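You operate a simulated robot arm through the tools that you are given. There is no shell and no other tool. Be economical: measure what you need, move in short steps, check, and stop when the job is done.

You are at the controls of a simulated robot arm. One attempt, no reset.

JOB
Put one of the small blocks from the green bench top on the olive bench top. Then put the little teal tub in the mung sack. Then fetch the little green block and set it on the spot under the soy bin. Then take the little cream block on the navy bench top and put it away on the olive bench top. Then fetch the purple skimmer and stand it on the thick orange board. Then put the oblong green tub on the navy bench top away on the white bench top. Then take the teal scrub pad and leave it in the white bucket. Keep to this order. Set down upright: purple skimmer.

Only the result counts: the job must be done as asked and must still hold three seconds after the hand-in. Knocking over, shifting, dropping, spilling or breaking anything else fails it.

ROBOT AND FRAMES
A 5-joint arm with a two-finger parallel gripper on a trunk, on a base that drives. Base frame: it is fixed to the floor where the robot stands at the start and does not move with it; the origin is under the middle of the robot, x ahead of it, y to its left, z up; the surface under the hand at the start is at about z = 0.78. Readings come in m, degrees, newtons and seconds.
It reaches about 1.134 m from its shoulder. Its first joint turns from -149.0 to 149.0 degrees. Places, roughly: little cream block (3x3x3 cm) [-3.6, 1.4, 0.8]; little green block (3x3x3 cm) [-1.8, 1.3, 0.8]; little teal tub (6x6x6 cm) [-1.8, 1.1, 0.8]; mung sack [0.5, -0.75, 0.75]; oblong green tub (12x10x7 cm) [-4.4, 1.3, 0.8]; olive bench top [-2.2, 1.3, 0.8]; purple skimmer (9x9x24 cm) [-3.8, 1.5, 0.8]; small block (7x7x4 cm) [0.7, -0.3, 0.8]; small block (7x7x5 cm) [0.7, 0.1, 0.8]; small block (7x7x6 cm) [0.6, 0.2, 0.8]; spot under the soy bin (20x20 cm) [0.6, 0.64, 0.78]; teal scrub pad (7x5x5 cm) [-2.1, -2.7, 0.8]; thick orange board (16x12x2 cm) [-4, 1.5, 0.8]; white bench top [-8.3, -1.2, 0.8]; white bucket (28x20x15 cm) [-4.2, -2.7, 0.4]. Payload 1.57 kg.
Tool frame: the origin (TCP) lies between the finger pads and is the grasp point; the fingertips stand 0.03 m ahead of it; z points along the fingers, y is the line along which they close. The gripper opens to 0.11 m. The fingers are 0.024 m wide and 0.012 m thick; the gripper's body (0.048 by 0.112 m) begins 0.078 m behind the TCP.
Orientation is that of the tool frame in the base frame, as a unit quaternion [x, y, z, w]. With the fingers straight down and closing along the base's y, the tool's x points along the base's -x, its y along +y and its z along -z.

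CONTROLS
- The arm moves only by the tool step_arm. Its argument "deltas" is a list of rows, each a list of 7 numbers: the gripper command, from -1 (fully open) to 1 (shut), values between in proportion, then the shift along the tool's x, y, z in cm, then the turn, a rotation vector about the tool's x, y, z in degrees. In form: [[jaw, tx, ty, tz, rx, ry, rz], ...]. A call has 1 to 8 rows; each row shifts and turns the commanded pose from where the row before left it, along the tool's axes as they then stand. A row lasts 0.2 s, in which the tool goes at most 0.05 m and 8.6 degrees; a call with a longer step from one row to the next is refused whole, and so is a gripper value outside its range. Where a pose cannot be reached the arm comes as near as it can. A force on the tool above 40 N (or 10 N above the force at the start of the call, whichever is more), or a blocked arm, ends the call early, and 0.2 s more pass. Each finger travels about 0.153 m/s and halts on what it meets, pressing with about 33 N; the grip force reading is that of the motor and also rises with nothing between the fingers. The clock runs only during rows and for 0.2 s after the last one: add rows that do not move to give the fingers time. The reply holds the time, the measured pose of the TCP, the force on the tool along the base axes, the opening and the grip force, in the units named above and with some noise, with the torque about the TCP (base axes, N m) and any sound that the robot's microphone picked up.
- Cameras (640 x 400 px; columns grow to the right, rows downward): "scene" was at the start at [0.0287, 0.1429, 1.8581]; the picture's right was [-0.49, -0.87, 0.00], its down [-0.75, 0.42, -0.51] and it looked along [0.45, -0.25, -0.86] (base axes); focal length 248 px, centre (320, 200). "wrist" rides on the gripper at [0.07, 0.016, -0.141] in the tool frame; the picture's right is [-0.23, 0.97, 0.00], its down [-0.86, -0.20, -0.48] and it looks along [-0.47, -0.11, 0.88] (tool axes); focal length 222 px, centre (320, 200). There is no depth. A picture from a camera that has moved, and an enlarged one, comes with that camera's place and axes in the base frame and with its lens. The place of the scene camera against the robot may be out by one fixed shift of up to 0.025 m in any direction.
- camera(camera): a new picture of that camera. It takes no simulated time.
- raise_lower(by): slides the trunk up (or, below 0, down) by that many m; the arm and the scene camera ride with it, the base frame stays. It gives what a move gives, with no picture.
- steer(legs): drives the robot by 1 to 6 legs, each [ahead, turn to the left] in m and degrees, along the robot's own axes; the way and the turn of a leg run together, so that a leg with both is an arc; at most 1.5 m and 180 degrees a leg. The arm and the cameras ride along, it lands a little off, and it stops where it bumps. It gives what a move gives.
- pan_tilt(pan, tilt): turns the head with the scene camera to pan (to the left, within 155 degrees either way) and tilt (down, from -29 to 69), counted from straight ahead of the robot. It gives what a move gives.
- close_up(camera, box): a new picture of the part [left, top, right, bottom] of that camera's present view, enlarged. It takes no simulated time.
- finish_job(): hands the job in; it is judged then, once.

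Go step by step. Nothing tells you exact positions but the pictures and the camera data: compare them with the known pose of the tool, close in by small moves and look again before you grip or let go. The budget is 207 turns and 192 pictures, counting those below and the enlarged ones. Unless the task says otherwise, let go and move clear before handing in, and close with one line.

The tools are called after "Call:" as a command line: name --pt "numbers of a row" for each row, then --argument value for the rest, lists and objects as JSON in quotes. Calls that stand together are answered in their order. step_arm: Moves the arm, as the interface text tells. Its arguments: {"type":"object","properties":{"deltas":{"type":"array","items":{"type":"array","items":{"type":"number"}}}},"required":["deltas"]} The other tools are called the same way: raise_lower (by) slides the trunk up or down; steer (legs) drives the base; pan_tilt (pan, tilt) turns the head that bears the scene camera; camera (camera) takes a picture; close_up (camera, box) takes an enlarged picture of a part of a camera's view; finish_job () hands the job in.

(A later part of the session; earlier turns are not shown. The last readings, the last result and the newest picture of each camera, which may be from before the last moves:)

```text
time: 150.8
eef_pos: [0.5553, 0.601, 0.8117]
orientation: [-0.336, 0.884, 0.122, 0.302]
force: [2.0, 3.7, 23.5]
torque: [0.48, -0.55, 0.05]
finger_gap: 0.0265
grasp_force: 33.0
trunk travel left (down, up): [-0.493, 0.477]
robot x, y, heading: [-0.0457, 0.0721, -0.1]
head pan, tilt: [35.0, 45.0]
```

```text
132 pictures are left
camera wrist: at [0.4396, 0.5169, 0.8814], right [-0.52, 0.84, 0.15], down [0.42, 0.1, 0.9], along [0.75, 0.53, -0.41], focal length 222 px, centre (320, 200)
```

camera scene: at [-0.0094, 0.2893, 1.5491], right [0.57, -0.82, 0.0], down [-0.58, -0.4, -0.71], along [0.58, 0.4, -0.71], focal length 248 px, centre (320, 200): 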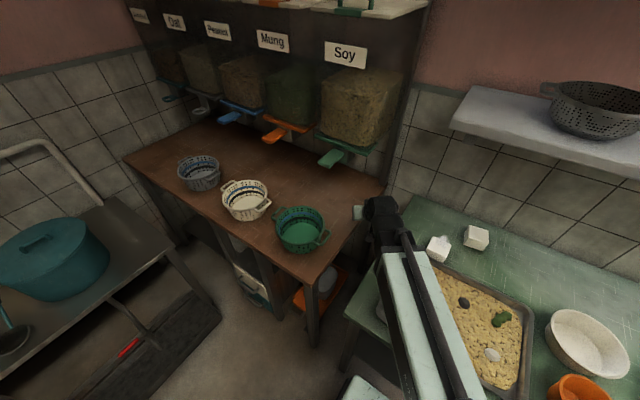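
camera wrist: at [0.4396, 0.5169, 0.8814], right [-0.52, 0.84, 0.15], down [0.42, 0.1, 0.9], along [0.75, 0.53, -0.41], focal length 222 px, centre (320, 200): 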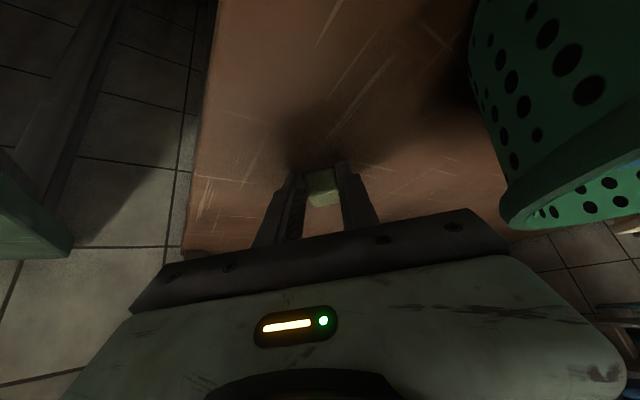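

Contact with the bench. Easing off, opening, and lifting away.

Call:
raise_lower --by 0.003

Call:
step_arm --pt "0.4 0 0 0 0 0 0" --pt "0.1 0 0 0 0 0 0" --pt "-0.1 0 0 0 0 0 0" --pt "-0.1 0 0 0 0 0 0"

Call:
step_arm --pt "-0.1 0 0 -2 0 0 0" --pt "-0.1 0 0 -2 0 0 0" --pt "-0.1 0 0 -2 0 0 0"

Call:
camera --camera "wrist"

```text
time: 151.4
eef_pos: [0.5551, 0.6003, 0.8121]
orientation: [-0.336, 0.885, 0.12, 0.298]
force: [0.3, 0.4, 0.6]
torque: [0.0, -0.01, 0.0]
finger_gap: 0.0265
grasp_force: 33.0
trunk travel left (down, up): [-0.496, 0.474]
robot x, y, heading: [-0.0469, 0.0751, -0.3]
head pan, tilt: [35.0, 45.0]
```

```text
time: 152.4
eef_pos: [0.5559, 0.6013, 0.8125]
orientation: [-0.336, 0.885, 0.121, 0.3]
force: [-0.2, -0.4, 0.7]
torque: [0.0, -0.01, 0.01]
finger_gap: 0.0604
grasp_force: 0.0
trunk travel left (down, up): [-0.496, 0.474]
robot x, y, heading: [-0.0432, 0.0742, -0.2]
head pan, tilt: [35.0, 45.0]
```

```text
time: 153.2
eef_pos: [0.5288, 0.5766, 0.812]
orientation: [-0.336, 0.885, 0.12, 0.3]
force: [0.1, -0.1, -0.2]
torque: [0.01, -0.01, -0.02]
finger_gap: 0.0603
grasp_force: 0.0
out of reach, approached as far as the arm can: row 1, 2, 3
trunk travel left (down, up): [-0.496, 0.474]
robot x, y, heading: [-0.0475, 0.0724, 0.1]
head pan, tilt: [35.0, 45.0]
```

```text
131 pictures are left
camera wrist: at [0.413, 0.4927, 0.883], right [-0.51, 0.84, 0.15], down [0.43, 0.1, 0.9], along [0.74, 0.53, -0.41], focal length 222 px, centre (320, 200)
```

wrist: 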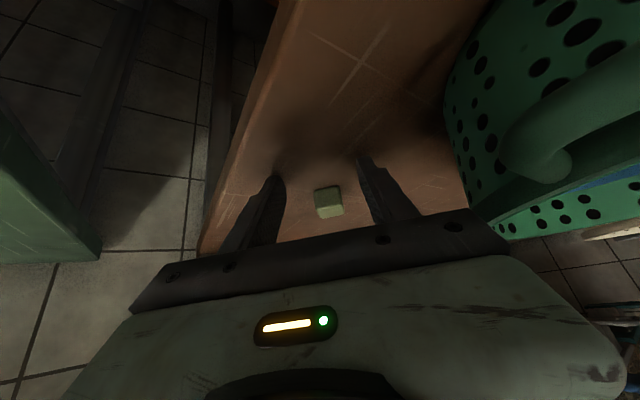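

The green block stands at about (0.566, 0.61), on the spot. I'll pull the hand straight back, then sideways off the bench and up.

Call:
step_arm --pt "-0.1 2.35 0 -1.8 0 0 0" --pt "-0.1 2.7 -2.3 -2.1 0 0 0" --pt "-0.1 2.7 -2.3 -2.1 0 0 0"

Call:
steer --legs '[[-0.25, 0]]'

Call:
raise_lower --by 0.33

Call:
camera --camera "scene"

```text
time: 154.0
eef_pos: [0.517, 0.5014, 0.8132]
orientation: [-0.336, 0.885, 0.12, 0.298]
force: [0.6, 0.3, -0.1]
torque: [-0.04, -0.02, -0.02]
finger_gap: 0.0604
grasp_force: 0.0
out of reach, approached as far as the arm can: row 2, 3
trunk travel left (down, up): [-0.496, 0.474]
robot x, y, heading: [-0.0468, 0.0708, 0.1]
head pan, tilt: [35.0, 45.0]
```

```text
time: 155.8
eef_pos: [0.2656, 0.5025, 0.8116]
orientation: [-0.336, 0.885, 0.12, 0.298]
force: [-0.6, -0.3, -0.2]
torque: [-0.02, -0.02, -0.03]
finger_gap: 0.0606
grasp_force: 0.0
trunk travel left (down, up): [-0.496, 0.474]
robot x, y, heading: [-0.2959, 0.0725, -0.2]
head pan, tilt: [35.0, 45.0]
```

```text
time: 159.0
eef_pos: [0.2659, 0.5023, 1.1414]
orientation: [-0.337, 0.885, 0.121, 0.298]
force: [-0.1, -0.1, 0.1]
torque: [0.03, 0.0, -0.01]
finger_gap: 0.0607
grasp_force: 0.1
trunk travel left (down, up): [-0.826, 0.144]
robot x, y, heading: [-0.2941, 0.0726, -0.1]
head pan, tilt: [35.0, 45.0]
```

```text
130 pictures are left
camera scene: at [-0.2596, 0.2899, 1.827], right [0.57, -0.82, 0.0], down [-0.58, -0.4, -0.71], along [0.58, 0.4, -0.71], focal length 248 px, centre (320, 200)
```

scene: 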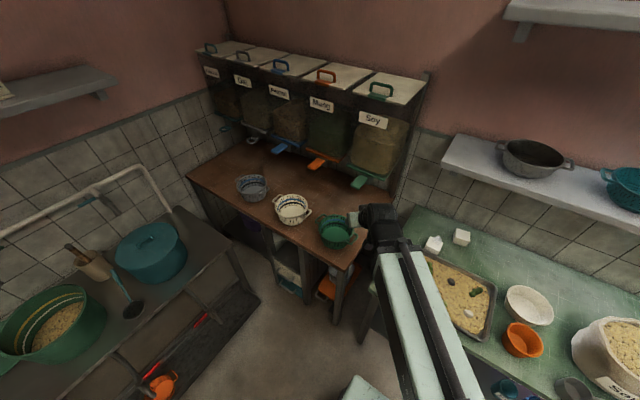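

Call:
step_arm --pt "-0.1 0.13 -4.86 -0.1 2.43 0 3.05" --pt "-0.1 0.13 -4.86 -0.1 2.43 0 3.05" --pt "-0.1 0.13 -4.86 -0.1 2.43 0 3.05" --pt "-0.1 0.13 -4.86 -0.1 2.43 0 3.05" --pt "-0.1 0.13 -4.86 -0.1 2.43 0 3.05" --pt "-0.1 0.13 -4.86 -0.1 2.43 0 3.05" --pt "-0.1 0.13 -4.86 -0.1 2.43 0 3.05" --pt "-0.1 0.13 -4.86 -0.1 2.43 0 3.05"

Call:
steer --legs '[[-0.35, -18], [-1.0, 0], [-0.35, 18], [-1.4, 0]]'

Call:
pan_tilt --pan 95 --tilt 45

Call:
camera --camera "scene"

```text
time: 160.8
eef_pos: [0.437, 0.1568, 1.1428]
orientation: [-0.086, 0.943, 0.03, 0.319]
force: [0.0, -0.3, -1.3]
torque: [-0.03, -0.01, -0.06]
finger_gap: 0.0607
grasp_force: 0.1
trunk travel left (down, up): [-0.826, 0.144]
robot x, y, heading: [-0.2951, 0.0752, -0.1]
head pan, tilt: [35.0, 45.0]
```

```text
time: 176.3
eef_pos: [-2.6059, 0.5778, 1.1423]
orientation: [-0.094, 0.943, 0.033, 0.318]
force: [0.7, 0.7, 0.5]
torque: [0.04, 0.01, 0.01]
finger_gap: 0.0609
grasp_force: 0.0
trunk travel left (down, up): [-0.826, 0.144]
robot x, y, heading: [-3.334, 0.487, 1.1]
head pan, tilt: [35.0, 45.0]
```

```text
time: 177.7
eef_pos: [-2.6044, 0.5782, 1.143]
orientation: [-0.094, 0.943, 0.033, 0.318]
force: [0.4, 0.1, 0.4]
torque: [0.04, 0.03, -0.02]
finger_gap: 0.0603
grasp_force: 0.0
trunk travel left (down, up): [-0.826, 0.144]
robot x, y, heading: [-3.3355, 0.4838, 0.9]
head pan, tilt: [95.0, 45.0]
```

```text
129 pictures are left
camera scene: at [-3.3785, 0.7355, 1.8271], right [0.99, 0.1, 0.0], down [0.07, -0.7, -0.71], along [-0.07, 0.7, -0.71], focal length 248 px, centre (320, 200)
```

scene: 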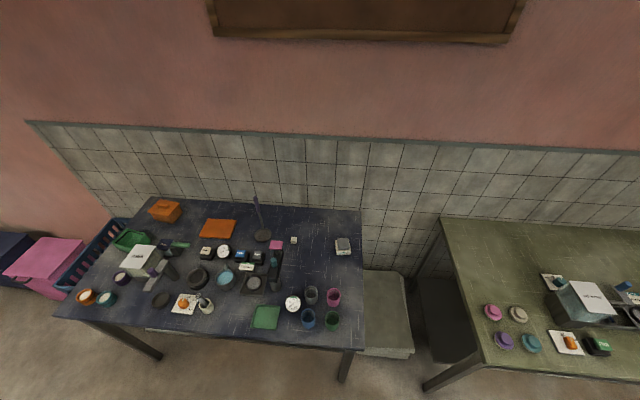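

Call:
close_up --camera "scene" --box '[60, 180, 380, 360]'

Call:
close_up --camera "scene" --box '[190, 190, 370, 300]'

```text
2.00 times, centred on (220, 270) of scene
camera zoom: at [-3.3785, 0.7355, 1.8271], right [0.99, 0.1, 0.0], down [0.07, -0.7, -0.71], along [-0.07, 0.7, -0.71], focal length 495 px, centre (520, 60)
```

zoom: 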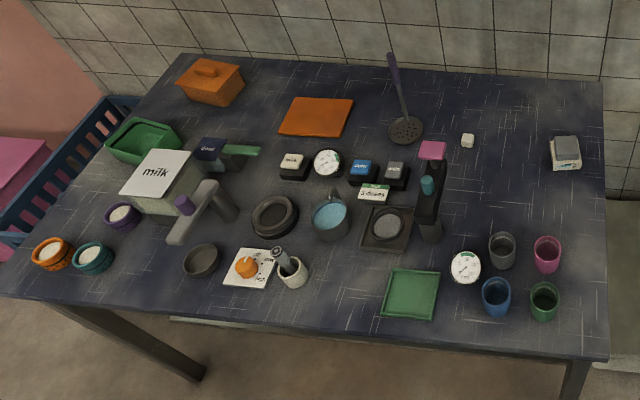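

```text
3.56 times, centred on (280, 245) of scene
camera zoom: at [-3.3785, 0.7355, 1.8271], right [0.99, 0.1, 0.0], down [0.07, -0.7, -0.71], along [-0.07, 0.7, -0.71], focal length 880 px, centre (462, 40)
```

zoom: 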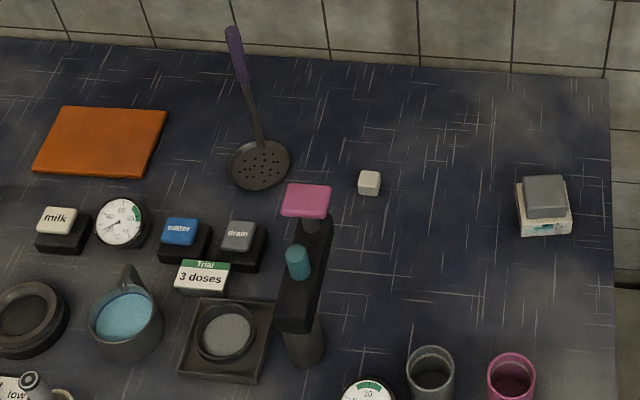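

The navy bench shows the cream block near (-3.595, 1.41), the standing skimmer, and the orange board. I'll align the base with the cream block.

Call:
steer --legs '[[0, -17], [-0.275, 0], [0, 16]]'

Call:
step_arm --pt "-0.1 0 0 0 0 7.6 0" --pt "-0.1 0 0 0 0 7.6 0" --pt "-0.1 0 0 0 0 7.6 0" --pt "-0.1 0 0 0 0 7.6 0" --pt "-0.1 0 0 0 0 7.6 0"

```text
time: 181.5
eef_pos: [-2.8647, 0.6408, 1.142]
orientation: [-0.086, 0.944, 0.029, 0.318]
force: [-0.2, -0.2, 0.3]
torque: [0.02, -0.02, 0.03]
finger_gap: 0.0603
grasp_force: 0.0
trunk travel left (down, up): [-0.826, 0.144]
robot x, y, heading: [-3.5969, 0.556, -0.4]
head pan, tilt: [95.0, 45.0]
```

```text
time: 182.7
eef_pos: [-2.8626, 0.6411, 1.0932]
orientation: [-0.09, 0.996, -0.001, -0.007]
force: [-0.8, -0.4, 0.5]
torque: [-0.03, -0.01, 0.01]
finger_gap: 0.0605
grasp_force: 0.2
out of reach, approached as far as the arm can: row 1, 2, 3, 4
trunk travel left (down, up): [-0.826, 0.144]
robot x, y, heading: [-3.5968, 0.5534, -0.3]
head pan, tilt: [95.0, 45.0]
```

Call:
step_arm --pt "-0.1 -0.13 4.9 0 0 0 -3.8" --pt "-0.1 -0.13 4.9 0 0 0 -3.8" --pt "-0.1 -0.13 4.9 0 0 0 -3.8" --pt "-0.1 -0.13 4.9 0 0 0 -3.8" --pt "-0.1 -0.13 4.9 0 0 0 -3.8" --pt "-0.1 -0.13 4.9 0 0 0 -3.8" --pt "-0.1 -0.13 4.9 0 0 0 -3.8" --pt "-0.1 -0.13 4.9 0 0 0 -3.8"

Call:
step_arm --pt "-0.1 -0.13 4.9 0 0 0 -3.8" --pt "-0.1 -0.13 4.9 0 0 0 -3.8" --pt "-0.1 -0.13 4.9 0 0 0 -3.8" --pt "-0.1 -0.13 4.9 0 0 0 -3.8" --pt "-0.1 -0.13 4.9 0 0 0 -3.8" --pt "-0.1 -0.13 4.9 0 0 0 -3.8" --pt "-0.1 -0.13 4.9 0 0 0 -3.8" --pt "-0.1 -0.13 4.9 0 0 0 -3.8"

Call:
step_arm --pt "-0.1 -0.13 4.9 0 0 0 -3.6" --pt "-0.1 -0.13 4.9 0 0 0 -3.6" --pt "-0.1 -0.13 4.9 0 0 0 -3.6" --pt "-0.1 -0.13 4.9 0 0 0 -3.6" --pt "-0.1 -0.13 4.9 0 0 0 -3.6"

Call:
camera --camera "wrist"

```text
time: 184.5
eef_pos: [-3.0099, 0.9993, 1.0923]
orientation: [-0.349, 0.937, 0.001, -0.006]
force: [0.6, -0.3, -0.1]
torque: [0.0, -0.01, 0.02]
finger_gap: 0.0605
grasp_force: 0.1
out of reach, approached as far as the arm can: row 4
trunk travel left (down, up): [-0.826, 0.144]
robot x, y, heading: [-3.5977, 0.5575, -0.2]
head pan, tilt: [95.0, 45.0]
```

```text
time: 186.3
eef_pos: [-3.3191, 1.235, 1.0932]
orientation: [-0.583, 0.813, 0.002, -0.005]
force: [0.3, 0.8, -0.7]
torque: [-0.04, 0.0, 0.0]
finger_gap: 0.0606
grasp_force: 0.1
out of reach, approached as far as the arm can: row 5
trunk travel left (down, up): [-0.826, 0.144]
robot x, y, heading: [-3.5977, 0.5533, -0.5]
head pan, tilt: [95.0, 45.0]
```

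```text
time: 187.5
eef_pos: [-3.559, 1.2898, 1.0938]
orientation: [-0.703, 0.711, 0.004, -0.004]
force: [-0.4, -0.7, 0.1]
torque: [-0.02, 0.01, -0.02]
finger_gap: 0.0604
grasp_force: 0.1
trunk travel left (down, up): [-0.826, 0.144]
robot x, y, heading: [-3.5978, 0.5523, -0.4]
head pan, tilt: [95.0, 45.0]
```

```text
126 pictures are left
camera wrist: at [-3.5735, 1.2194, 1.2356], right [-0.97, 0.24, 0.01], down [0.22, 0.85, 0.47], along [0.1, 0.46, -0.88], focal length 222 px, centre (320, 200)
```

wrist: 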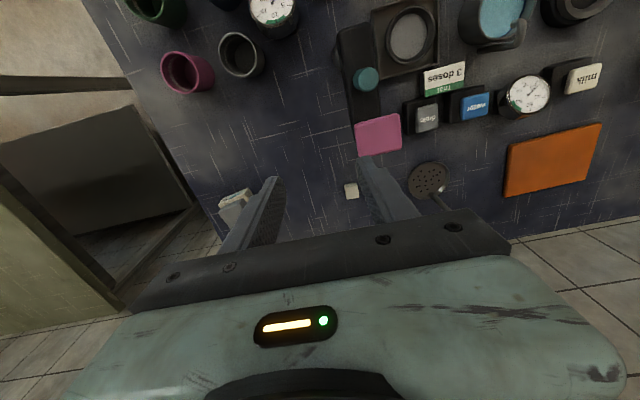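

Cream block is at about (-3.594, 1.427). The machine's pink pad sits near on the robot side, so I'll turn the hand so its camera points away from it.

Call:
step_arm --pt "-0.1 -4.57 1.17 0 0 0 0" --pt "-0.1 -4.57 1.17 0 0 0 0" --pt "-0.1 -4.57 1.17 0 0 0 0"

Call:
step_arm --pt "0 0 0 0 0 0 -8.2" --pt "0 0 0 0 0 0 -8.2" --pt "0 0 0 0 0 0 -8.2" --pt "0 0 0 0 0 0 -8.2" --pt "0 0 0 0 0 0 -8.2" --pt "0 0 0 0 0 0 -8.2" --pt "0 0 0 0 0 0 -8.2" --pt "0 0 0 0 0 0 -8.2"

Call:
step_arm --pt "0 0 0 0 0 0 -8.2" --pt "0 0 0 0 0 0 -8.2" --pt "0 0 0 0 0 0 -8.2"

Call:
camera --camera "wrist"

Call:
camera --camera "scene"

```text
time: 188.3
eef_pos: [-3.5899, 1.4285, 1.094]
orientation: [-0.702, 0.712, 0.003, -0.005]
force: [-0.4, 0.6, -0.9]
torque: [0.05, -0.01, 0.0]
finger_gap: 0.0604
grasp_force: 0.1
out of reach, approached as far as the arm can: row 3
trunk travel left (down, up): [-0.826, 0.144]
robot x, y, heading: [-3.5997, 0.5565, -0.4]
head pan, tilt: [95.0, 45.0]
```

```text
time: 190.1
eef_pos: [-3.589, 1.4293, 1.0927]
orientation: [0.976, -0.217, -0.006, 0.002]
force: [0.4, -0.6, 0.3]
torque: [-0.02, 0.02, -0.01]
finger_gap: 0.055
grasp_force: 0.1
trunk travel left (down, up): [-0.826, 0.144]
robot x, y, heading: [-3.5954, 0.5532, -0.3]
head pan, tilt: [95.0, 45.0]
```

```text
time: 190.9
eef_pos: [-3.5895, 1.4288, 1.0933]
orientation: [1.0, -0.003, -0.007, 0.001]
force: [-1.0, -0.5, 1.1]
torque: [-0.03, -0.06, 0.02]
finger_gap: 0.0549
grasp_force: 0.0
trunk travel left (down, up): [-0.826, 0.144]
robot x, y, heading: [-3.5977, 0.5557, -0.3]
head pan, tilt: [95.0, 45.0]
```

```text
125 pictures are left
camera wrist: at [-3.5183, 1.411, 1.2345], right [-0.23, -0.97, 0.0], down [-0.85, 0.21, 0.49], along [-0.48, 0.11, -0.87], focal length 222 px, centre (320, 200)
```

wrist: 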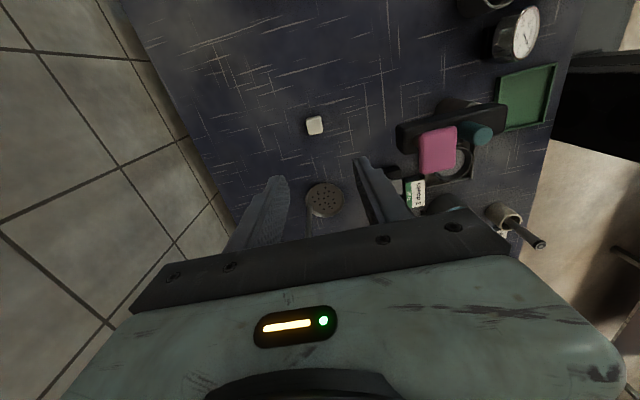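

```text
124 pictures are left
camera scene: at [-3.6332, 0.8057, 1.827], right [1.0, 0.08, 0.0], down [0.06, -0.7, -0.71], along [-0.06, 0.7, -0.71], focal length 248 px, centre (320, 200)
```

scene: 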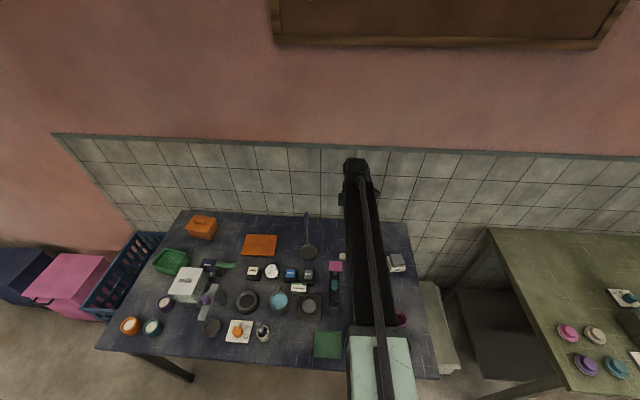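

Call:
step_arm --pt "0 0.2 -0.6 0 0 0 0"

Call:
raise_lower --by -0.2

Call:
camera --camera "wrist"

Call:
camera --camera "scene"

```text
time: 191.3
eef_pos: [-3.5879, 1.4339, 1.0939]
orientation: [1.0, -0.005, -0.006, 0.001]
force: [-0.7, -0.3, 0.1]
torque: [0.02, -0.03, 0.0]
finger_gap: 0.0549
grasp_force: 0.0
trunk travel left (down, up): [-0.826, 0.144]
robot x, y, heading: [-3.5976, 0.5554, -0.4]
head pan, tilt: [95.0, 45.0]
```

```text
time: 193.4
eef_pos: [-3.5873, 1.4348, 0.8934]
orientation: [1.0, -0.005, -0.005, 0.001]
force: [0.2, -0.2, -0.2]
torque: [-0.01, 0.01, 0.03]
finger_gap: 0.0551
grasp_force: 0.0
trunk travel left (down, up): [-0.626, 0.344]
robot x, y, heading: [-3.6021, 0.5547, -0.3]
head pan, tilt: [95.0, 45.0]
```

```text
123 pictures are left
camera wrist: at [-3.5164, 1.4169, 1.0345], right [-0.24, -0.97, 0.0], down [-0.85, 0.21, 0.49], along [-0.48, 0.11, -0.87], focal length 222 px, centre (320, 200)
```

wrist: 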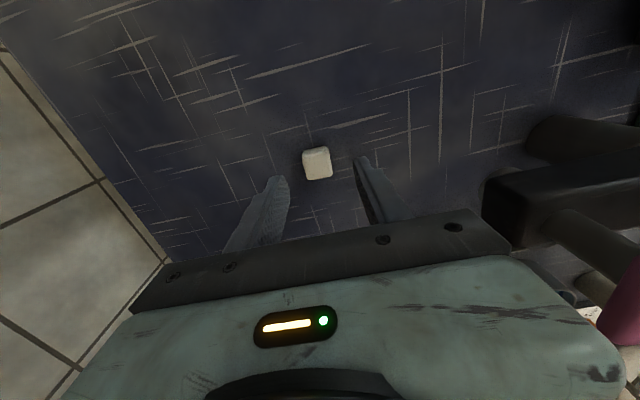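

```text
122 pictures are left
camera scene: at [-3.6332, 0.8056, 1.6271], right [1.0, 0.08, 0.0], down [0.06, -0.7, -0.71], along [-0.06, 0.7, -0.71], focal length 248 px, centre (320, 200)
```

scene: 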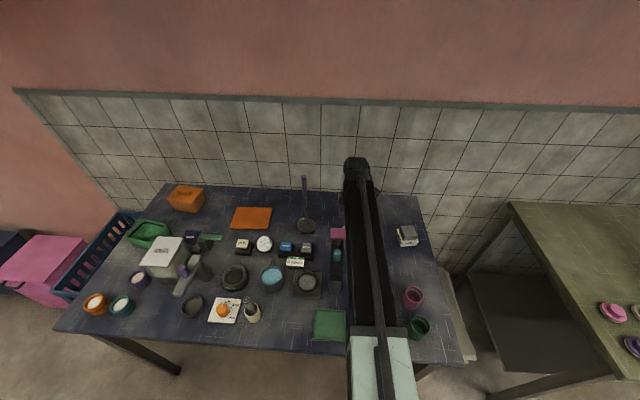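

Call:
raise_lower --by -0.052

Call:
camera --camera "wrist"

```text
time: 194.4
eef_pos: [-3.5869, 1.4355, 0.8417]
orientation: [1.0, -0.005, -0.007, 0.001]
force: [0.0, -0.4, 1.0]
torque: [-0.01, -0.01, 0.02]
finger_gap: 0.0551
grasp_force: 0.0
trunk travel left (down, up): [-0.574, 0.396]
robot x, y, heading: [-3.5958, 0.551, -0.4]
head pan, tilt: [95.0, 45.0]
```

```text
121 pictures are left
camera wrist: at [-3.5164, 1.4169, 0.9825], right [-0.24, -0.97, 0.0], down [-0.85, 0.21, 0.49], along [-0.48, 0.11, -0.87], focal length 222 px, centre (320, 200)
```

wrist: 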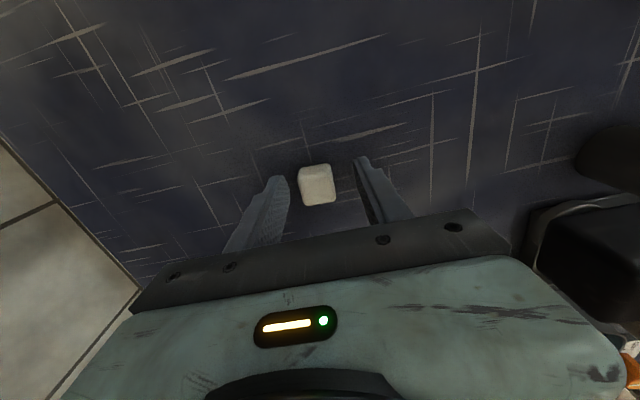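

Call:
raise_lower --by -0.008

Call:
step_arm --pt "0.3 0 0 0 0 0 0" --pt "0.7 0 0 0 0 0 0" --pt "0.7 0 0 0 0 0 0" --pt "0.7 0 0 0 0 0 0"

Call:
raise_lower --by 0.06

Call:
camera --camera "wrist"

```text
time: 194.9
eef_pos: [-3.5886, 1.4348, 0.8324]
orientation: [1.0, -0.005, -0.006, 0.001]
force: [0.2, 0.7, -0.1]
torque: [-0.02, -0.03, 0.01]
finger_gap: 0.055
grasp_force: 0.0
trunk travel left (down, up): [-0.566, 0.404]
robot x, y, heading: [-3.5951, 0.5556, -0.4]
head pan, tilt: [95.0, 45.0]
```

```text
time: 195.9
eef_pos: [-3.588, 1.4353, 0.8314]
orientation: [1.0, -0.006, -0.006, 0.001]
force: [-0.9, 0.5, 1.0]
torque: [-0.03, 0.01, 0.0]
finger_gap: 0.0264
grasp_force: 32.9
trunk travel left (down, up): [-0.566, 0.404]
robot x, y, heading: [-3.5977, 0.5549, -0.4]
head pan, tilt: [95.0, 45.0]
```

```text
time: 196.9
eef_pos: [-3.5876, 1.4344, 0.8934]
orientation: [1.0, -0.004, -0.006, 0.001]
force: [0.5, 0.4, -0.6]
torque: [0.0, -0.01, 0.02]
finger_gap: 0.0264
grasp_force: 33.2
trunk travel left (down, up): [-0.626, 0.344]
robot x, y, heading: [-3.5986, 0.5539, -0.2]
head pan, tilt: [95.0, 45.0]
```

```text
120 pictures are left
camera wrist: at [-3.5164, 1.4171, 1.0344], right [-0.24, -0.97, 0.0], down [-0.85, 0.21, 0.49], along [-0.48, 0.11, -0.87], focal length 222 px, centre (320, 200)
```

wrist: 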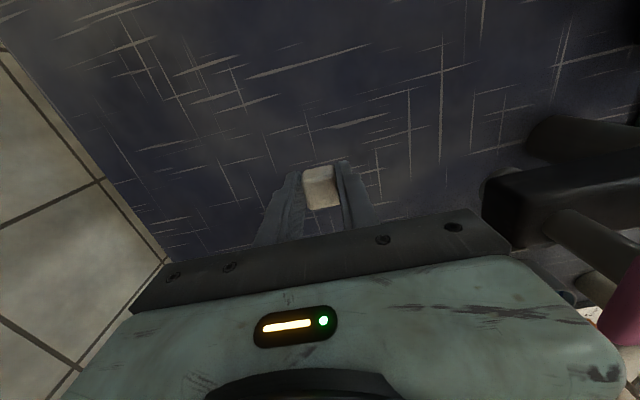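

Cream block held. I'll raise, retract, and drive along to the olive bench.

Call:
raise_lower --by 0.3

Call:
step_arm --pt "0.7 0 4.3 0 0 0 0" --pt "0.7 0 4.3 0 0 0 0" --pt "0.7 0 4.3 0 0 0 0" --pt "0.7 0 4.3 0 0 0 0" --pt "0.7 0 4.3 0 0 0 0" --pt "0.7 0 4.3 0 0 0 0" --pt "0.7 0 4.3 0 0 0 0"

Call:
steer --legs '[[1.31, 0.4]]'

Call:
camera --camera "wrist"

Call:
camera --camera "scene"

```text
time: 199.9
eef_pos: [-3.5869, 1.4345, 1.1927]
orientation: [1.0, -0.005, -0.006, 0.0]
force: [-0.5, 0.3, -0.7]
torque: [0.0, -0.03, -0.01]
finger_gap: 0.0268
grasp_force: 33.4
trunk travel left (down, up): [-0.926, 0.044]
robot x, y, heading: [-3.5964, 0.5567, -0.3]
head pan, tilt: [95.0, 45.0]
```

```text
time: 201.5
eef_pos: [-3.5909, 1.1324, 1.1933]
orientation: [1.0, -0.005, -0.006, 0.001]
force: [-0.6, -1.2, 0.2]
torque: [0.03, 0.03, 0.0]
finger_gap: 0.0264
grasp_force: 33.3
trunk travel left (down, up): [-0.926, 0.044]
robot x, y, heading: [-3.5972, 0.5539, -0.5]
head pan, tilt: [95.0, 45.0]
```

```text
time: 208.1
eef_pos: [-2.2893, 1.1308, 1.1922]
orientation: [1.0, 0.001, -0.006, 0.0]
force: [0.0, 0.9, -0.6]
torque: [0.01, 0.02, -0.02]
finger_gap: 0.0264
grasp_force: 32.9
trunk travel left (down, up): [-0.926, 0.044]
robot x, y, heading: [-2.2878, 0.5549, 0.3]
head pan, tilt: [95.0, 45.0]
```

```text
119 pictures are left
camera wrist: at [-2.2179, 1.1141, 1.3345], right [-0.23, -0.97, 0.0], down [-0.85, 0.2, 0.49], along [-0.48, 0.11, -0.87], focal length 222 px, centre (320, 200)
```

wrist: 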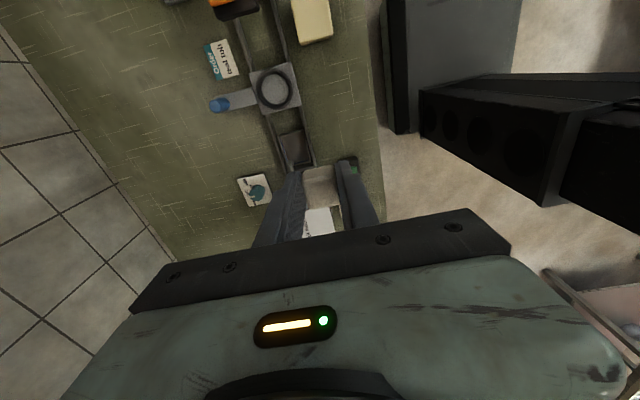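

```text
118 pictures are left
camera scene: at [-2.3277, 0.802, 1.9271], right [1.0, 0.09, 0.0], down [0.06, -0.7, -0.71], along [-0.06, 0.7, -0.71], focal length 248 px, centre (320, 200)
```

scene: 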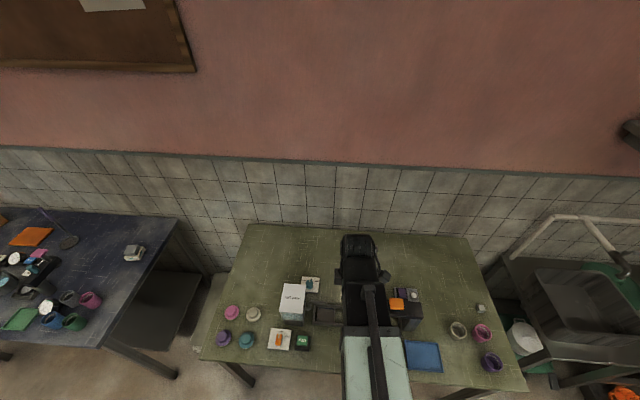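

The target spot is too near the shoulder from here, so I'll roll ahead a little and place slightly behind.

Call:
steer --legs '[[0.25, 0]]'

Call:
step_arm --pt "0.7 -4.7 0 0 0 0 0" --pt "0.7 -4.7 0 0 0 0 0" --pt "0.7 -4.7 1.5 0 0 0 0" --pt "0.7 -4.7 1.5 0 0 0 0" --pt "0.7 -4.7 1.6 0 0 0 0"

Call:
raise_lower --by -0.25

Call:
camera --camera "wrist"

```text
time: 209.9
eef_pos: [-2.0372, 1.1326, 1.1929]
orientation: [1.0, 0.0, -0.006, 0.001]
force: [0.8, 0.4, -0.5]
torque: [0.0, 0.01, -0.01]
finger_gap: 0.0265
grasp_force: 33.1
trunk travel left (down, up): [-0.926, 0.044]
robot x, y, heading: [-2.0391, 0.5535, 0.3]
head pan, tilt: [95.0, 45.0]
```

```text
time: 211.1
eef_pos: [-2.2763, 1.0854, 1.1923]
orientation: [1.0, 0.001, -0.006, 0.001]
force: [-0.6, 0.7, -0.7]
torque: [0.0, -0.01, -0.02]
finger_gap: 0.0267
grasp_force: 32.9
trunk travel left (down, up): [-0.926, 0.044]
robot x, y, heading: [-2.037, 0.5523, 0.2]
head pan, tilt: [95.0, 45.0]
```

```text
time: 213.7
eef_pos: [-2.2735, 1.084, 0.9429]
orientation: [1.0, 0.001, -0.006, 0.001]
force: [-0.4, -0.5, -0.9]
torque: [-0.03, 0.01, -0.03]
finger_gap: 0.0264
grasp_force: 32.9
trunk travel left (down, up): [-0.676, 0.294]
robot x, y, heading: [-2.0414, 0.5541, 0.0]
head pan, tilt: [95.0, 45.0]
```

```text
117 pictures are left
camera wrist: at [-2.2028, 1.0681, 1.0845], right [-0.23, -0.97, 0.0], down [-0.85, 0.2, 0.49], along [-0.48, 0.11, -0.87], focal length 222 px, centre (320, 200)
```

wrist: 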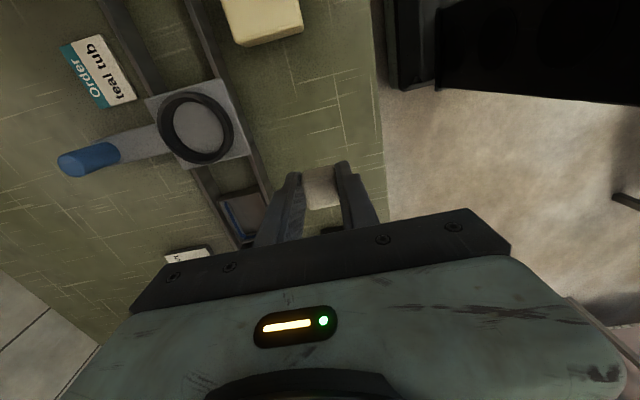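

Call:
raise_lower --by -0.1

Call:
raise_lower --by -0.009

Call:
camera --camera "wrist"

```text
time: 215.0
eef_pos: [-2.2742, 1.085, 0.8436]
orientation: [1.0, 0.001, -0.006, 0.001]
force: [0.5, 0.3, 0.3]
torque: [0.01, -0.01, 0.01]
finger_gap: 0.0263
grasp_force: 32.8
trunk travel left (down, up): [-0.576, 0.394]
robot x, y, heading: [-2.0421, 0.5527, 0.1]
head pan, tilt: [95.0, 45.0]
```

```text
time: 215.6
eef_pos: [-2.2733, 1.0852, 0.8342]
orientation: [1.0, 0.001, -0.006, 0.001]
force: [-1.2, -0.1, -0.6]
torque: [-0.03, 0.0, -0.03]
finger_gap: 0.0263
grasp_force: 33.1
trunk travel left (down, up): [-0.567, 0.403]
robot x, y, heading: [-2.0383, 0.5492, 0.0]
head pan, tilt: [95.0, 45.0]
```

```text
116 pictures are left
camera wrist: at [-2.2028, 1.0681, 0.9754], right [-0.23, -0.97, 0.0], down [-0.85, 0.2, 0.49], along [-0.48, 0.11, -0.87], focal length 222 px, centre (320, 200)
```

wrist: 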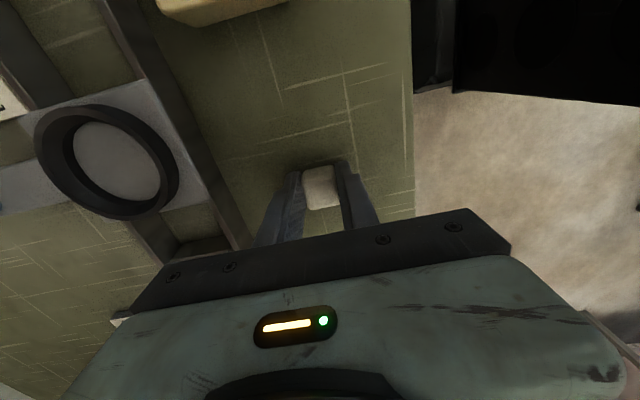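

Call:
raise_lower --by -0.004

```text
time: 216.1
eef_pos: [-2.2747, 1.0844, 0.8303]
orientation: [1.0, 0.0, -0.006, 0.0]
force: [-2.0, 4.8, 26.6]
torque: [0.16, 0.14, -0.01]
finger_gap: 0.0262
grasp_force: 33.1
trunk travel left (down, up): [-0.563, 0.407]
robot x, y, heading: [-2.041, 0.5502, 0.2]
head pan, tilt: [95.0, 45.0]
```

Contact. I'll ease up a little, open, and rise.

Call:
raise_lower --by 0.003

Call:
step_arm --pt "0.4 0 0 0 0 0 0" --pt "0.1 0 0 0 0 0 0" --pt "0.1 0 0 0 0 0 0"

Call:
raise_lower --by 0.2

Call:
camera --camera "wrist"

```text
time: 216.7
eef_pos: [-2.2741, 1.0847, 0.8329]
orientation: [1.0, 0.001, -0.007, 0.001]
force: [0.4, 0.4, -0.2]
torque: [0.01, 0.02, 0.0]
finger_gap: 0.0266
grasp_force: 33.0
trunk travel left (down, up): [-0.566, 0.404]
robot x, y, heading: [-2.0406, 0.5521, 0.3]
head pan, tilt: [95.0, 45.0]
```

```text
time: 217.5
eef_pos: [-2.2723, 1.0847, 0.8328]
orientation: [1.0, 0.001, -0.006, 0.001]
force: [1.4, -0.8, 0.0]
torque: [0.0, -0.01, 0.02]
finger_gap: 0.0494
grasp_force: 0.0
trunk travel left (down, up): [-0.566, 0.404]
robot x, y, heading: [-2.0398, 0.5534, 0.2]
head pan, tilt: [95.0, 45.0]
```

```text
time: 219.6
eef_pos: [-2.2741, 1.0853, 1.0319]
orientation: [1.0, 0.0, -0.006, 0.001]
force: [0.3, 0.4, 0.2]
torque: [-0.03, 0.01, -0.03]
finger_gap: 0.0494
grasp_force: 0.1
trunk travel left (down, up): [-0.766, 0.204]
robot x, y, heading: [-2.0391, 0.5496, 0.1]
head pan, tilt: [95.0, 45.0]
```

```text
115 pictures are left
camera wrist: at [-2.2028, 1.0681, 1.1744], right [-0.23, -0.97, 0.0], down [-0.85, 0.2, 0.49], along [-0.48, 0.11, -0.87], focal length 222 px, centre (320, 200)
```

wrist: 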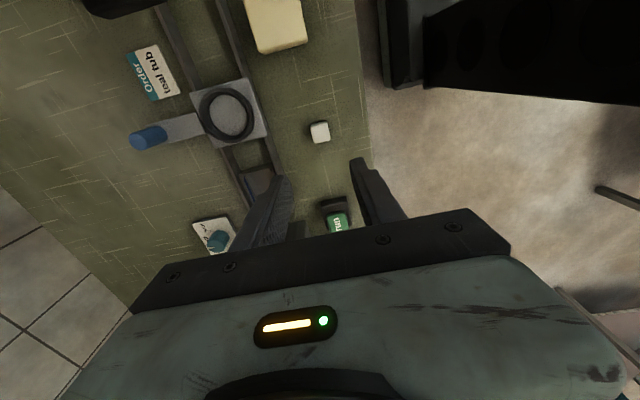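

Cream block stands on the olive bench. Next is the skimmer, so I'll drive back to the navy bench.

Call:
raise_lower --by 0.16

Call:
steer --legs '[[-0.9, -3.2], [-0.9, 3.2]]'

Call:
camera --camera "scene"

Call:
camera --camera "wrist"

```text
time: 221.5
eef_pos: [-2.2742, 1.0841, 1.1928]
orientation: [1.0, 0.0, -0.006, 0.001]
force: [-0.4, -1.1, -0.2]
torque: [0.02, -0.02, 0.03]
finger_gap: 0.0495
grasp_force: 0.0
trunk travel left (down, up): [-0.926, 0.044]
robot x, y, heading: [-2.0379, 0.5544, 0.3]
head pan, tilt: [95.0, 45.0]
```

```text
time: 230.6
eef_pos: [-4.088, 1.1078, 1.193]
orientation: [1.0, 0.009, -0.006, 0.002]
force: [-0.2, 0.5, 0.0]
torque: [0.01, 0.01, 0.01]
finger_gap: 0.0493
grasp_force: 0.1
trunk travel left (down, up): [-0.926, 0.044]
robot x, y, heading: [-3.8472, 0.5791, 1.6]
head pan, tilt: [95.0, 45.0]
```

```text
114 pictures are left
camera scene: at [-3.8896, 0.828, 1.927], right [0.99, 0.11, 0.0], down [0.08, -0.7, -0.71], along [-0.08, 0.7, -0.71], focal length 248 px, centre (320, 200)
```

scene: 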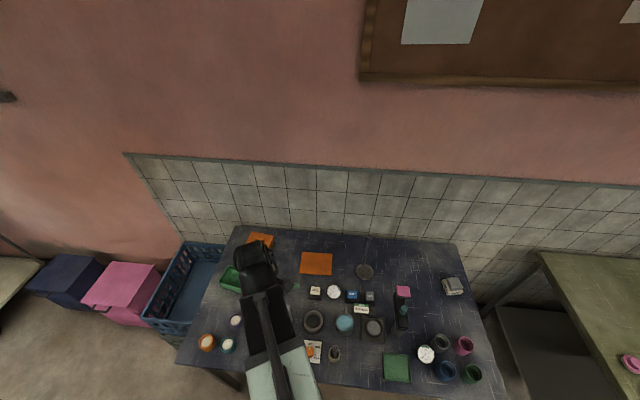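

```text
113 pictures are left
camera wrist: at [-4.0175, 1.0921, 1.3344], right [-0.21, -0.98, 0.0], down [-0.85, 0.19, 0.49], along [-0.48, 0.1, -0.87], focal length 222 px, centre (320, 200)
```

wrist: 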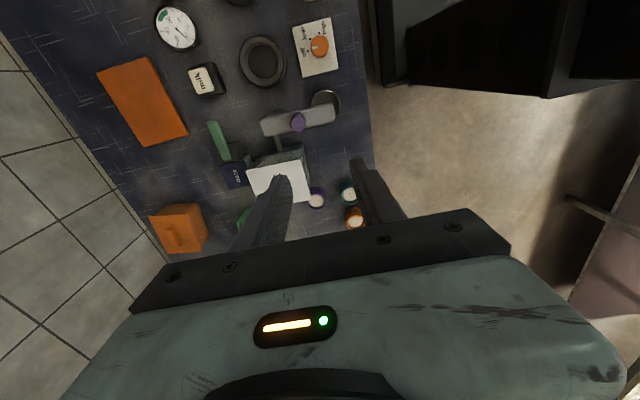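

Call:
close_up --camera "scene" --box '[280, 220, 420, 310]'

```text
4.44 times, centred on (350, 265) of scene
camera zoom: at [-3.8896, 0.828, 1.927], right [0.99, 0.11, 0.0], down [0.08, -0.7, -0.71], along [-0.08, 0.7, -0.71], focal length 1100 px, centre (187, -89)
```

zoom: 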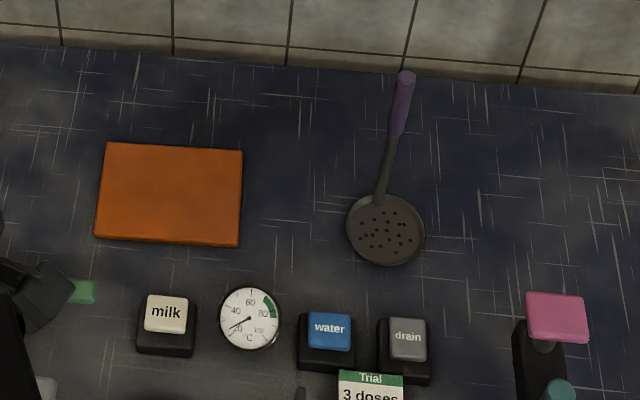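

The skimmer's handle stands vertical near (-3.765, 1.477). I'll bring the open hand above it.

Call:
step_arm --pt "-0.1 3.2 -3.0 0 0 0 0" --pt "-0.1 3.2 -3.0 0 0 0 0" --pt "-0.1 3.2 -3.0 0 0 0 0" --pt "-0.1 3.2 -3.0 0 0 0 0" --pt "-0.1 3.2 -3.0 0 0 0 0" --pt "-0.1 3.2 -3.0 0 0 0 0" --pt "-0.1 3.2 -3.0 0 0 0 0" --pt "-0.1 3.2 -3.0 0 0 0 0"

Call:
step_arm --pt "-0.1 3.2 -3.5 0 0 0 0" --pt "-0.1 3.2 -3.5 0 0 0 0"

Call:
camera --camera "wrist"

Call:
camera --camera "scene"

```text
time: 232.4
eef_pos: [-3.8369, 1.3507, 1.1934]
orientation: [1.0, 0.008, -0.007, 0.001]
force: [0.2, 0.4, 0.1]
torque: [-0.02, 0.04, -0.02]
finger_gap: 0.0605
grasp_force: 0.2
out of reach, approached as far as the arm can: row 7
trunk travel left (down, up): [-0.926, 0.044]
robot x, y, heading: [-3.8397, 0.5791, 1.4]
head pan, tilt: [95.0, 45.0]
```

```text
time: 233.0
eef_pos: [-3.7738, 1.4238, 1.1937]
orientation: [1.0, 0.009, -0.006, 0.0]
force: [-0.3, -0.1, 0.0]
torque: [-0.02, 0.03, 0.0]
finger_gap: 0.0605
grasp_force: 0.0
trunk travel left (down, up): [-0.926, 0.044]
robot x, y, heading: [-3.845, 0.5776, 1.2]
head pan, tilt: [95.0, 45.0]
```

```text
111 pictures are left
camera wrist: at [-3.7026, 1.4077, 1.3341], right [-0.21, -0.98, 0.0], down [-0.85, 0.19, 0.49], along [-0.48, 0.1, -0.87], focal length 222 px, centre (320, 200)
```

wrist: 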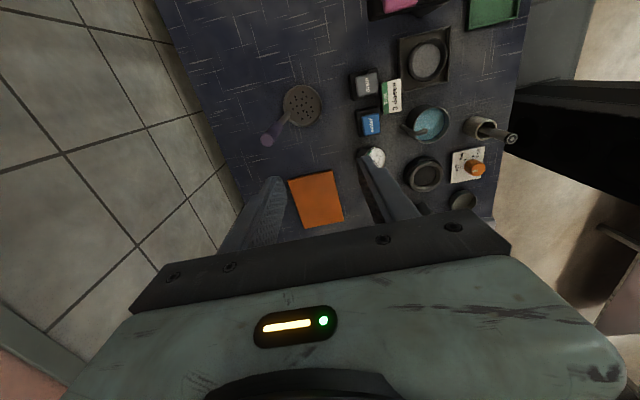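

```text
110 pictures are left
camera scene: at [-3.8884, 0.8288, 1.927], right [0.99, 0.11, 0.0], down [0.08, -0.7, -0.71], along [-0.08, 0.7, -0.71], focal length 248 px, centre (320, 200)
```

scene: 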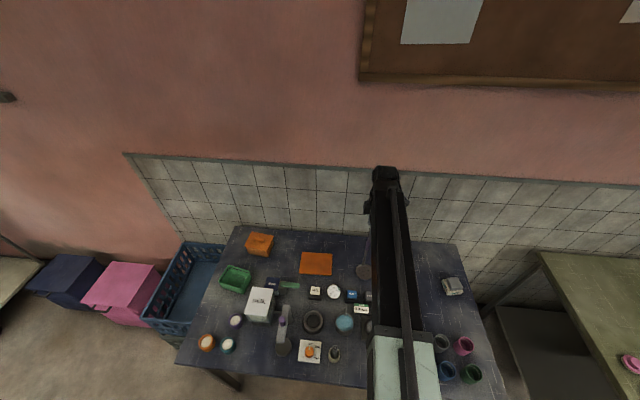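

Call:
step_arm --pt "-0.1 0.7 -3.25 0 0 0 0" --pt "-0.1 0.7 -3.25 0 0 0 0"

Call:
camera --camera "wrist"

```text
time: 233.6
eef_pos: [-3.7641, 1.4746, 1.193]
orientation: [1.0, 0.008, -0.006, 0.0]
force: [-0.1, -0.3, -0.2]
torque: [0.03, -0.01, -0.03]
finger_gap: 0.0607
grasp_force: 0.0
out of reach, approached as far as the arm can: row 2
trunk travel left (down, up): [-0.926, 0.044]
robot x, y, heading: [-3.8453, 0.5796, 1.0]
head pan, tilt: [95.0, 45.0]
```

```text
109 pictures are left
camera wrist: at [-3.6921, 1.4591, 1.3347], right [-0.21, -0.98, 0.0], down [-0.85, 0.19, 0.49], along [-0.48, 0.1, -0.87], focal length 222 px, centre (320, 200)
```

wrist: 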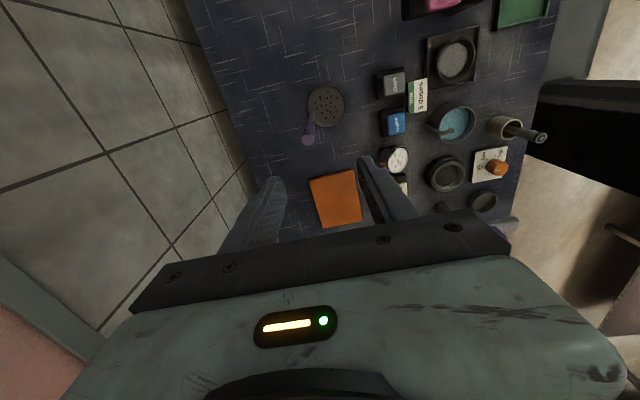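

The handle is just beyond reach, so I'll shift the base about 4 cm closer.

Call:
steer --legs '[[0, -13], [-0.2, 0], [0, 12], [0.15, 0]]'

Call:
camera --camera "wrist"

```text
time: 237.7
eef_pos: [-3.7894, 1.5148, 1.1918]
orientation: [1.0, 0.0, -0.007, -0.001]
force: [0.8, -0.7, -1.0]
torque: [0.03, 0.08, -0.01]
finger_gap: 0.0604
grasp_force: 0.2
trunk travel left (down, up): [-0.926, 0.044]
robot x, y, heading: [-3.8869, 0.6206, -0.4]
head pan, tilt: [95.0, 45.0]
```

```text
108 pictures are left
camera wrist: at [-3.7175, 1.4975, 1.3341], right [-0.23, -0.97, 0.0], down [-0.85, 0.2, 0.49], along [-0.48, 0.11, -0.87], focal length 222 px, centre (320, 200)
```

wrist: 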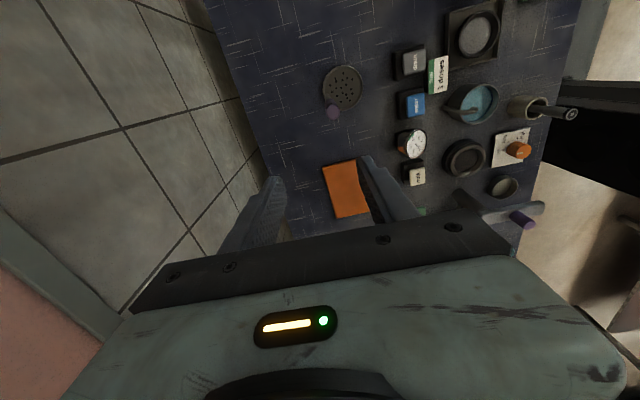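

Call:
step_arm --pt "-0.1 2.8 2.6 0 0 0 0"

Call:
raise_lower --by -0.1

Call:
camera --camera "wrist"

```text
time: 238.1
eef_pos: [-3.7621, 1.4885, 1.1927]
orientation: [1.0, -0.002, -0.007, 0.0]
force: [0.6, 0.3, -0.1]
torque: [0.03, 0.02, 0.02]
finger_gap: 0.0606
grasp_force: 0.0
trunk travel left (down, up): [-0.926, 0.044]
robot x, y, heading: [-3.89, 0.621, -0.3]
head pan, tilt: [95.0, 45.0]
```

```text
time: 239.4
eef_pos: [-3.7643, 1.487, 1.0931]
orientation: [1.0, -0.001, -0.006, 0.0]
force: [-0.5, 0.1, 2.0]
torque: [-0.02, -0.03, 0.0]
finger_gap: 0.0605
grasp_force: 0.0
trunk travel left (down, up): [-0.826, 0.144]
robot x, y, heading: [-3.8896, 0.6217, -0.5]
head pan, tilt: [95.0, 45.0]
```

```text
107 pictures are left
camera wrist: at [-3.692, 1.4711, 1.2346], right [-0.23, -0.97, 0.0], down [-0.85, 0.2, 0.49], along [-0.48, 0.11, -0.87], focal length 222 px, centre (320, 200)
```

wrist: 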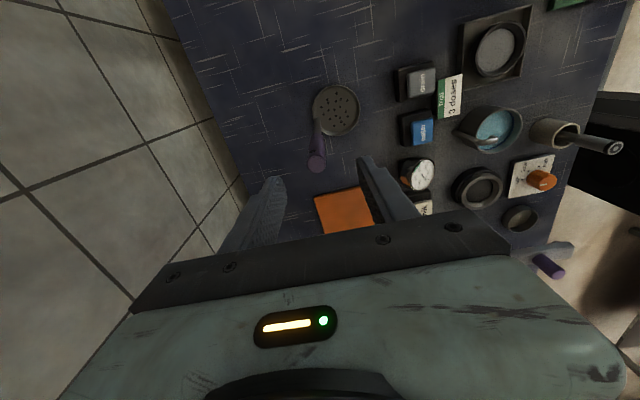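

Call:
raise_lower --by -0.08

Call:
camera --camera "wrist"

```text
time: 240.6
eef_pos: [-3.763, 1.4883, 1.0146]
orientation: [1.0, -0.001, -0.005, 0.0]
force: [-0.1, 1.2, 0.4]
torque: [0.0, 0.01, -0.02]
finger_gap: 0.0607
grasp_force: 0.1
trunk travel left (down, up): [-0.746, 0.224]
robot x, y, heading: [-3.8866, 0.6186, -0.3]
head pan, tilt: [95.0, 45.0]
```

```text
106 pictures are left
camera wrist: at [-3.692, 1.4711, 1.1546], right [-0.23, -0.97, 0.0], down [-0.85, 0.2, 0.49], along [-0.48, 0.11, -0.87], focal length 222 px, centre (320, 200)
```

wrist: 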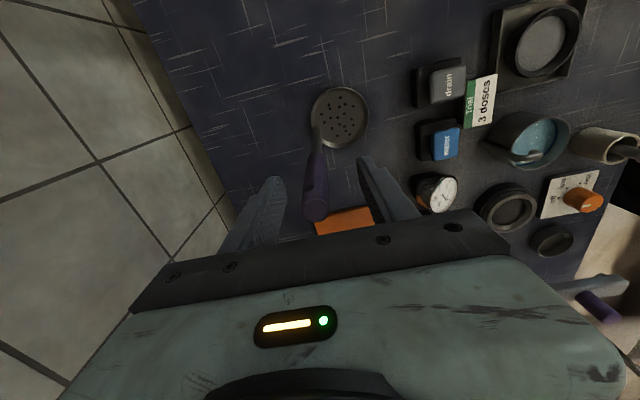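

Handle is centred between the fingers. Closing and lifting slightly.

Call:
step_arm --pt "0.4 0 0 0 0 0 0" --pt "0.8 0 0 0 0 0 0" --pt "0.95 0 0 0 0 0 0" --pt "0.95 0 0 0 0 0 0"

Call:
raise_lower --by 0.06

Call:
camera --camera "wrist"

Call:
camera --camera "scene"

```text
time: 241.6
eef_pos: [-3.7625, 1.4889, 1.0124]
orientation: [1.0, -0.001, -0.006, 0.001]
force: [0.5, 0.1, -0.3]
torque: [0.03, 0.03, 0.02]
finger_gap: 0.0174
grasp_force: 31.8
trunk travel left (down, up): [-0.746, 0.224]
robot x, y, heading: [-3.8887, 0.6231, -0.1]
head pan, tilt: [95.0, 45.0]
```

```text
time: 242.6
eef_pos: [-3.7617, 1.4893, 1.0731]
orientation: [1.0, -0.001, -0.007, 0.0]
force: [-1.0, -0.2, -1.4]
torque: [0.02, 0.02, -0.01]
finger_gap: 0.0174
grasp_force: 32.8
trunk travel left (down, up): [-0.806, 0.164]
robot x, y, heading: [-3.8873, 0.62, -0.3]
head pan, tilt: [95.0, 45.0]
```

```text
105 pictures are left
camera wrist: at [-3.692, 1.4715, 1.2143], right [-0.23, -0.97, 0.0], down [-0.85, 0.2, 0.49], along [-0.48, 0.11, -0.87], focal length 222 px, centre (320, 200)
```

wrist: 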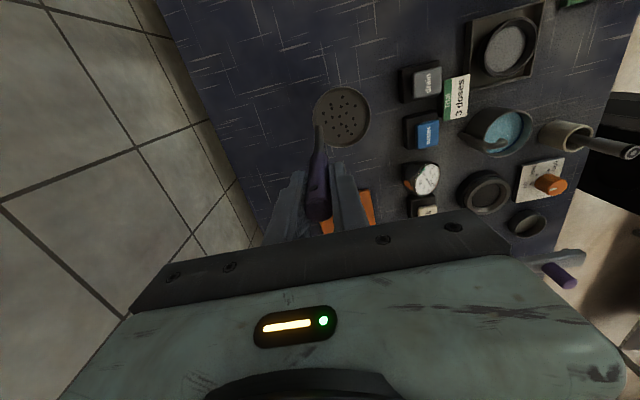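

```text
104 pictures are left
camera scene: at [-3.9256, 0.8725, 1.807], right [1.0, 0.08, 0.0], down [0.06, -0.7, -0.71], along [-0.06, 0.7, -0.71], focal length 248 px, centre (320, 200)
```

scene: 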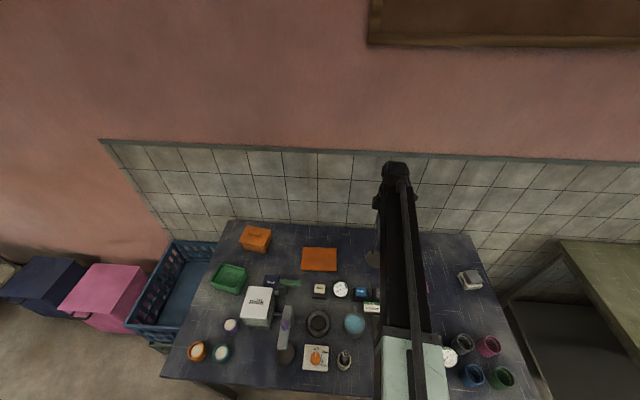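

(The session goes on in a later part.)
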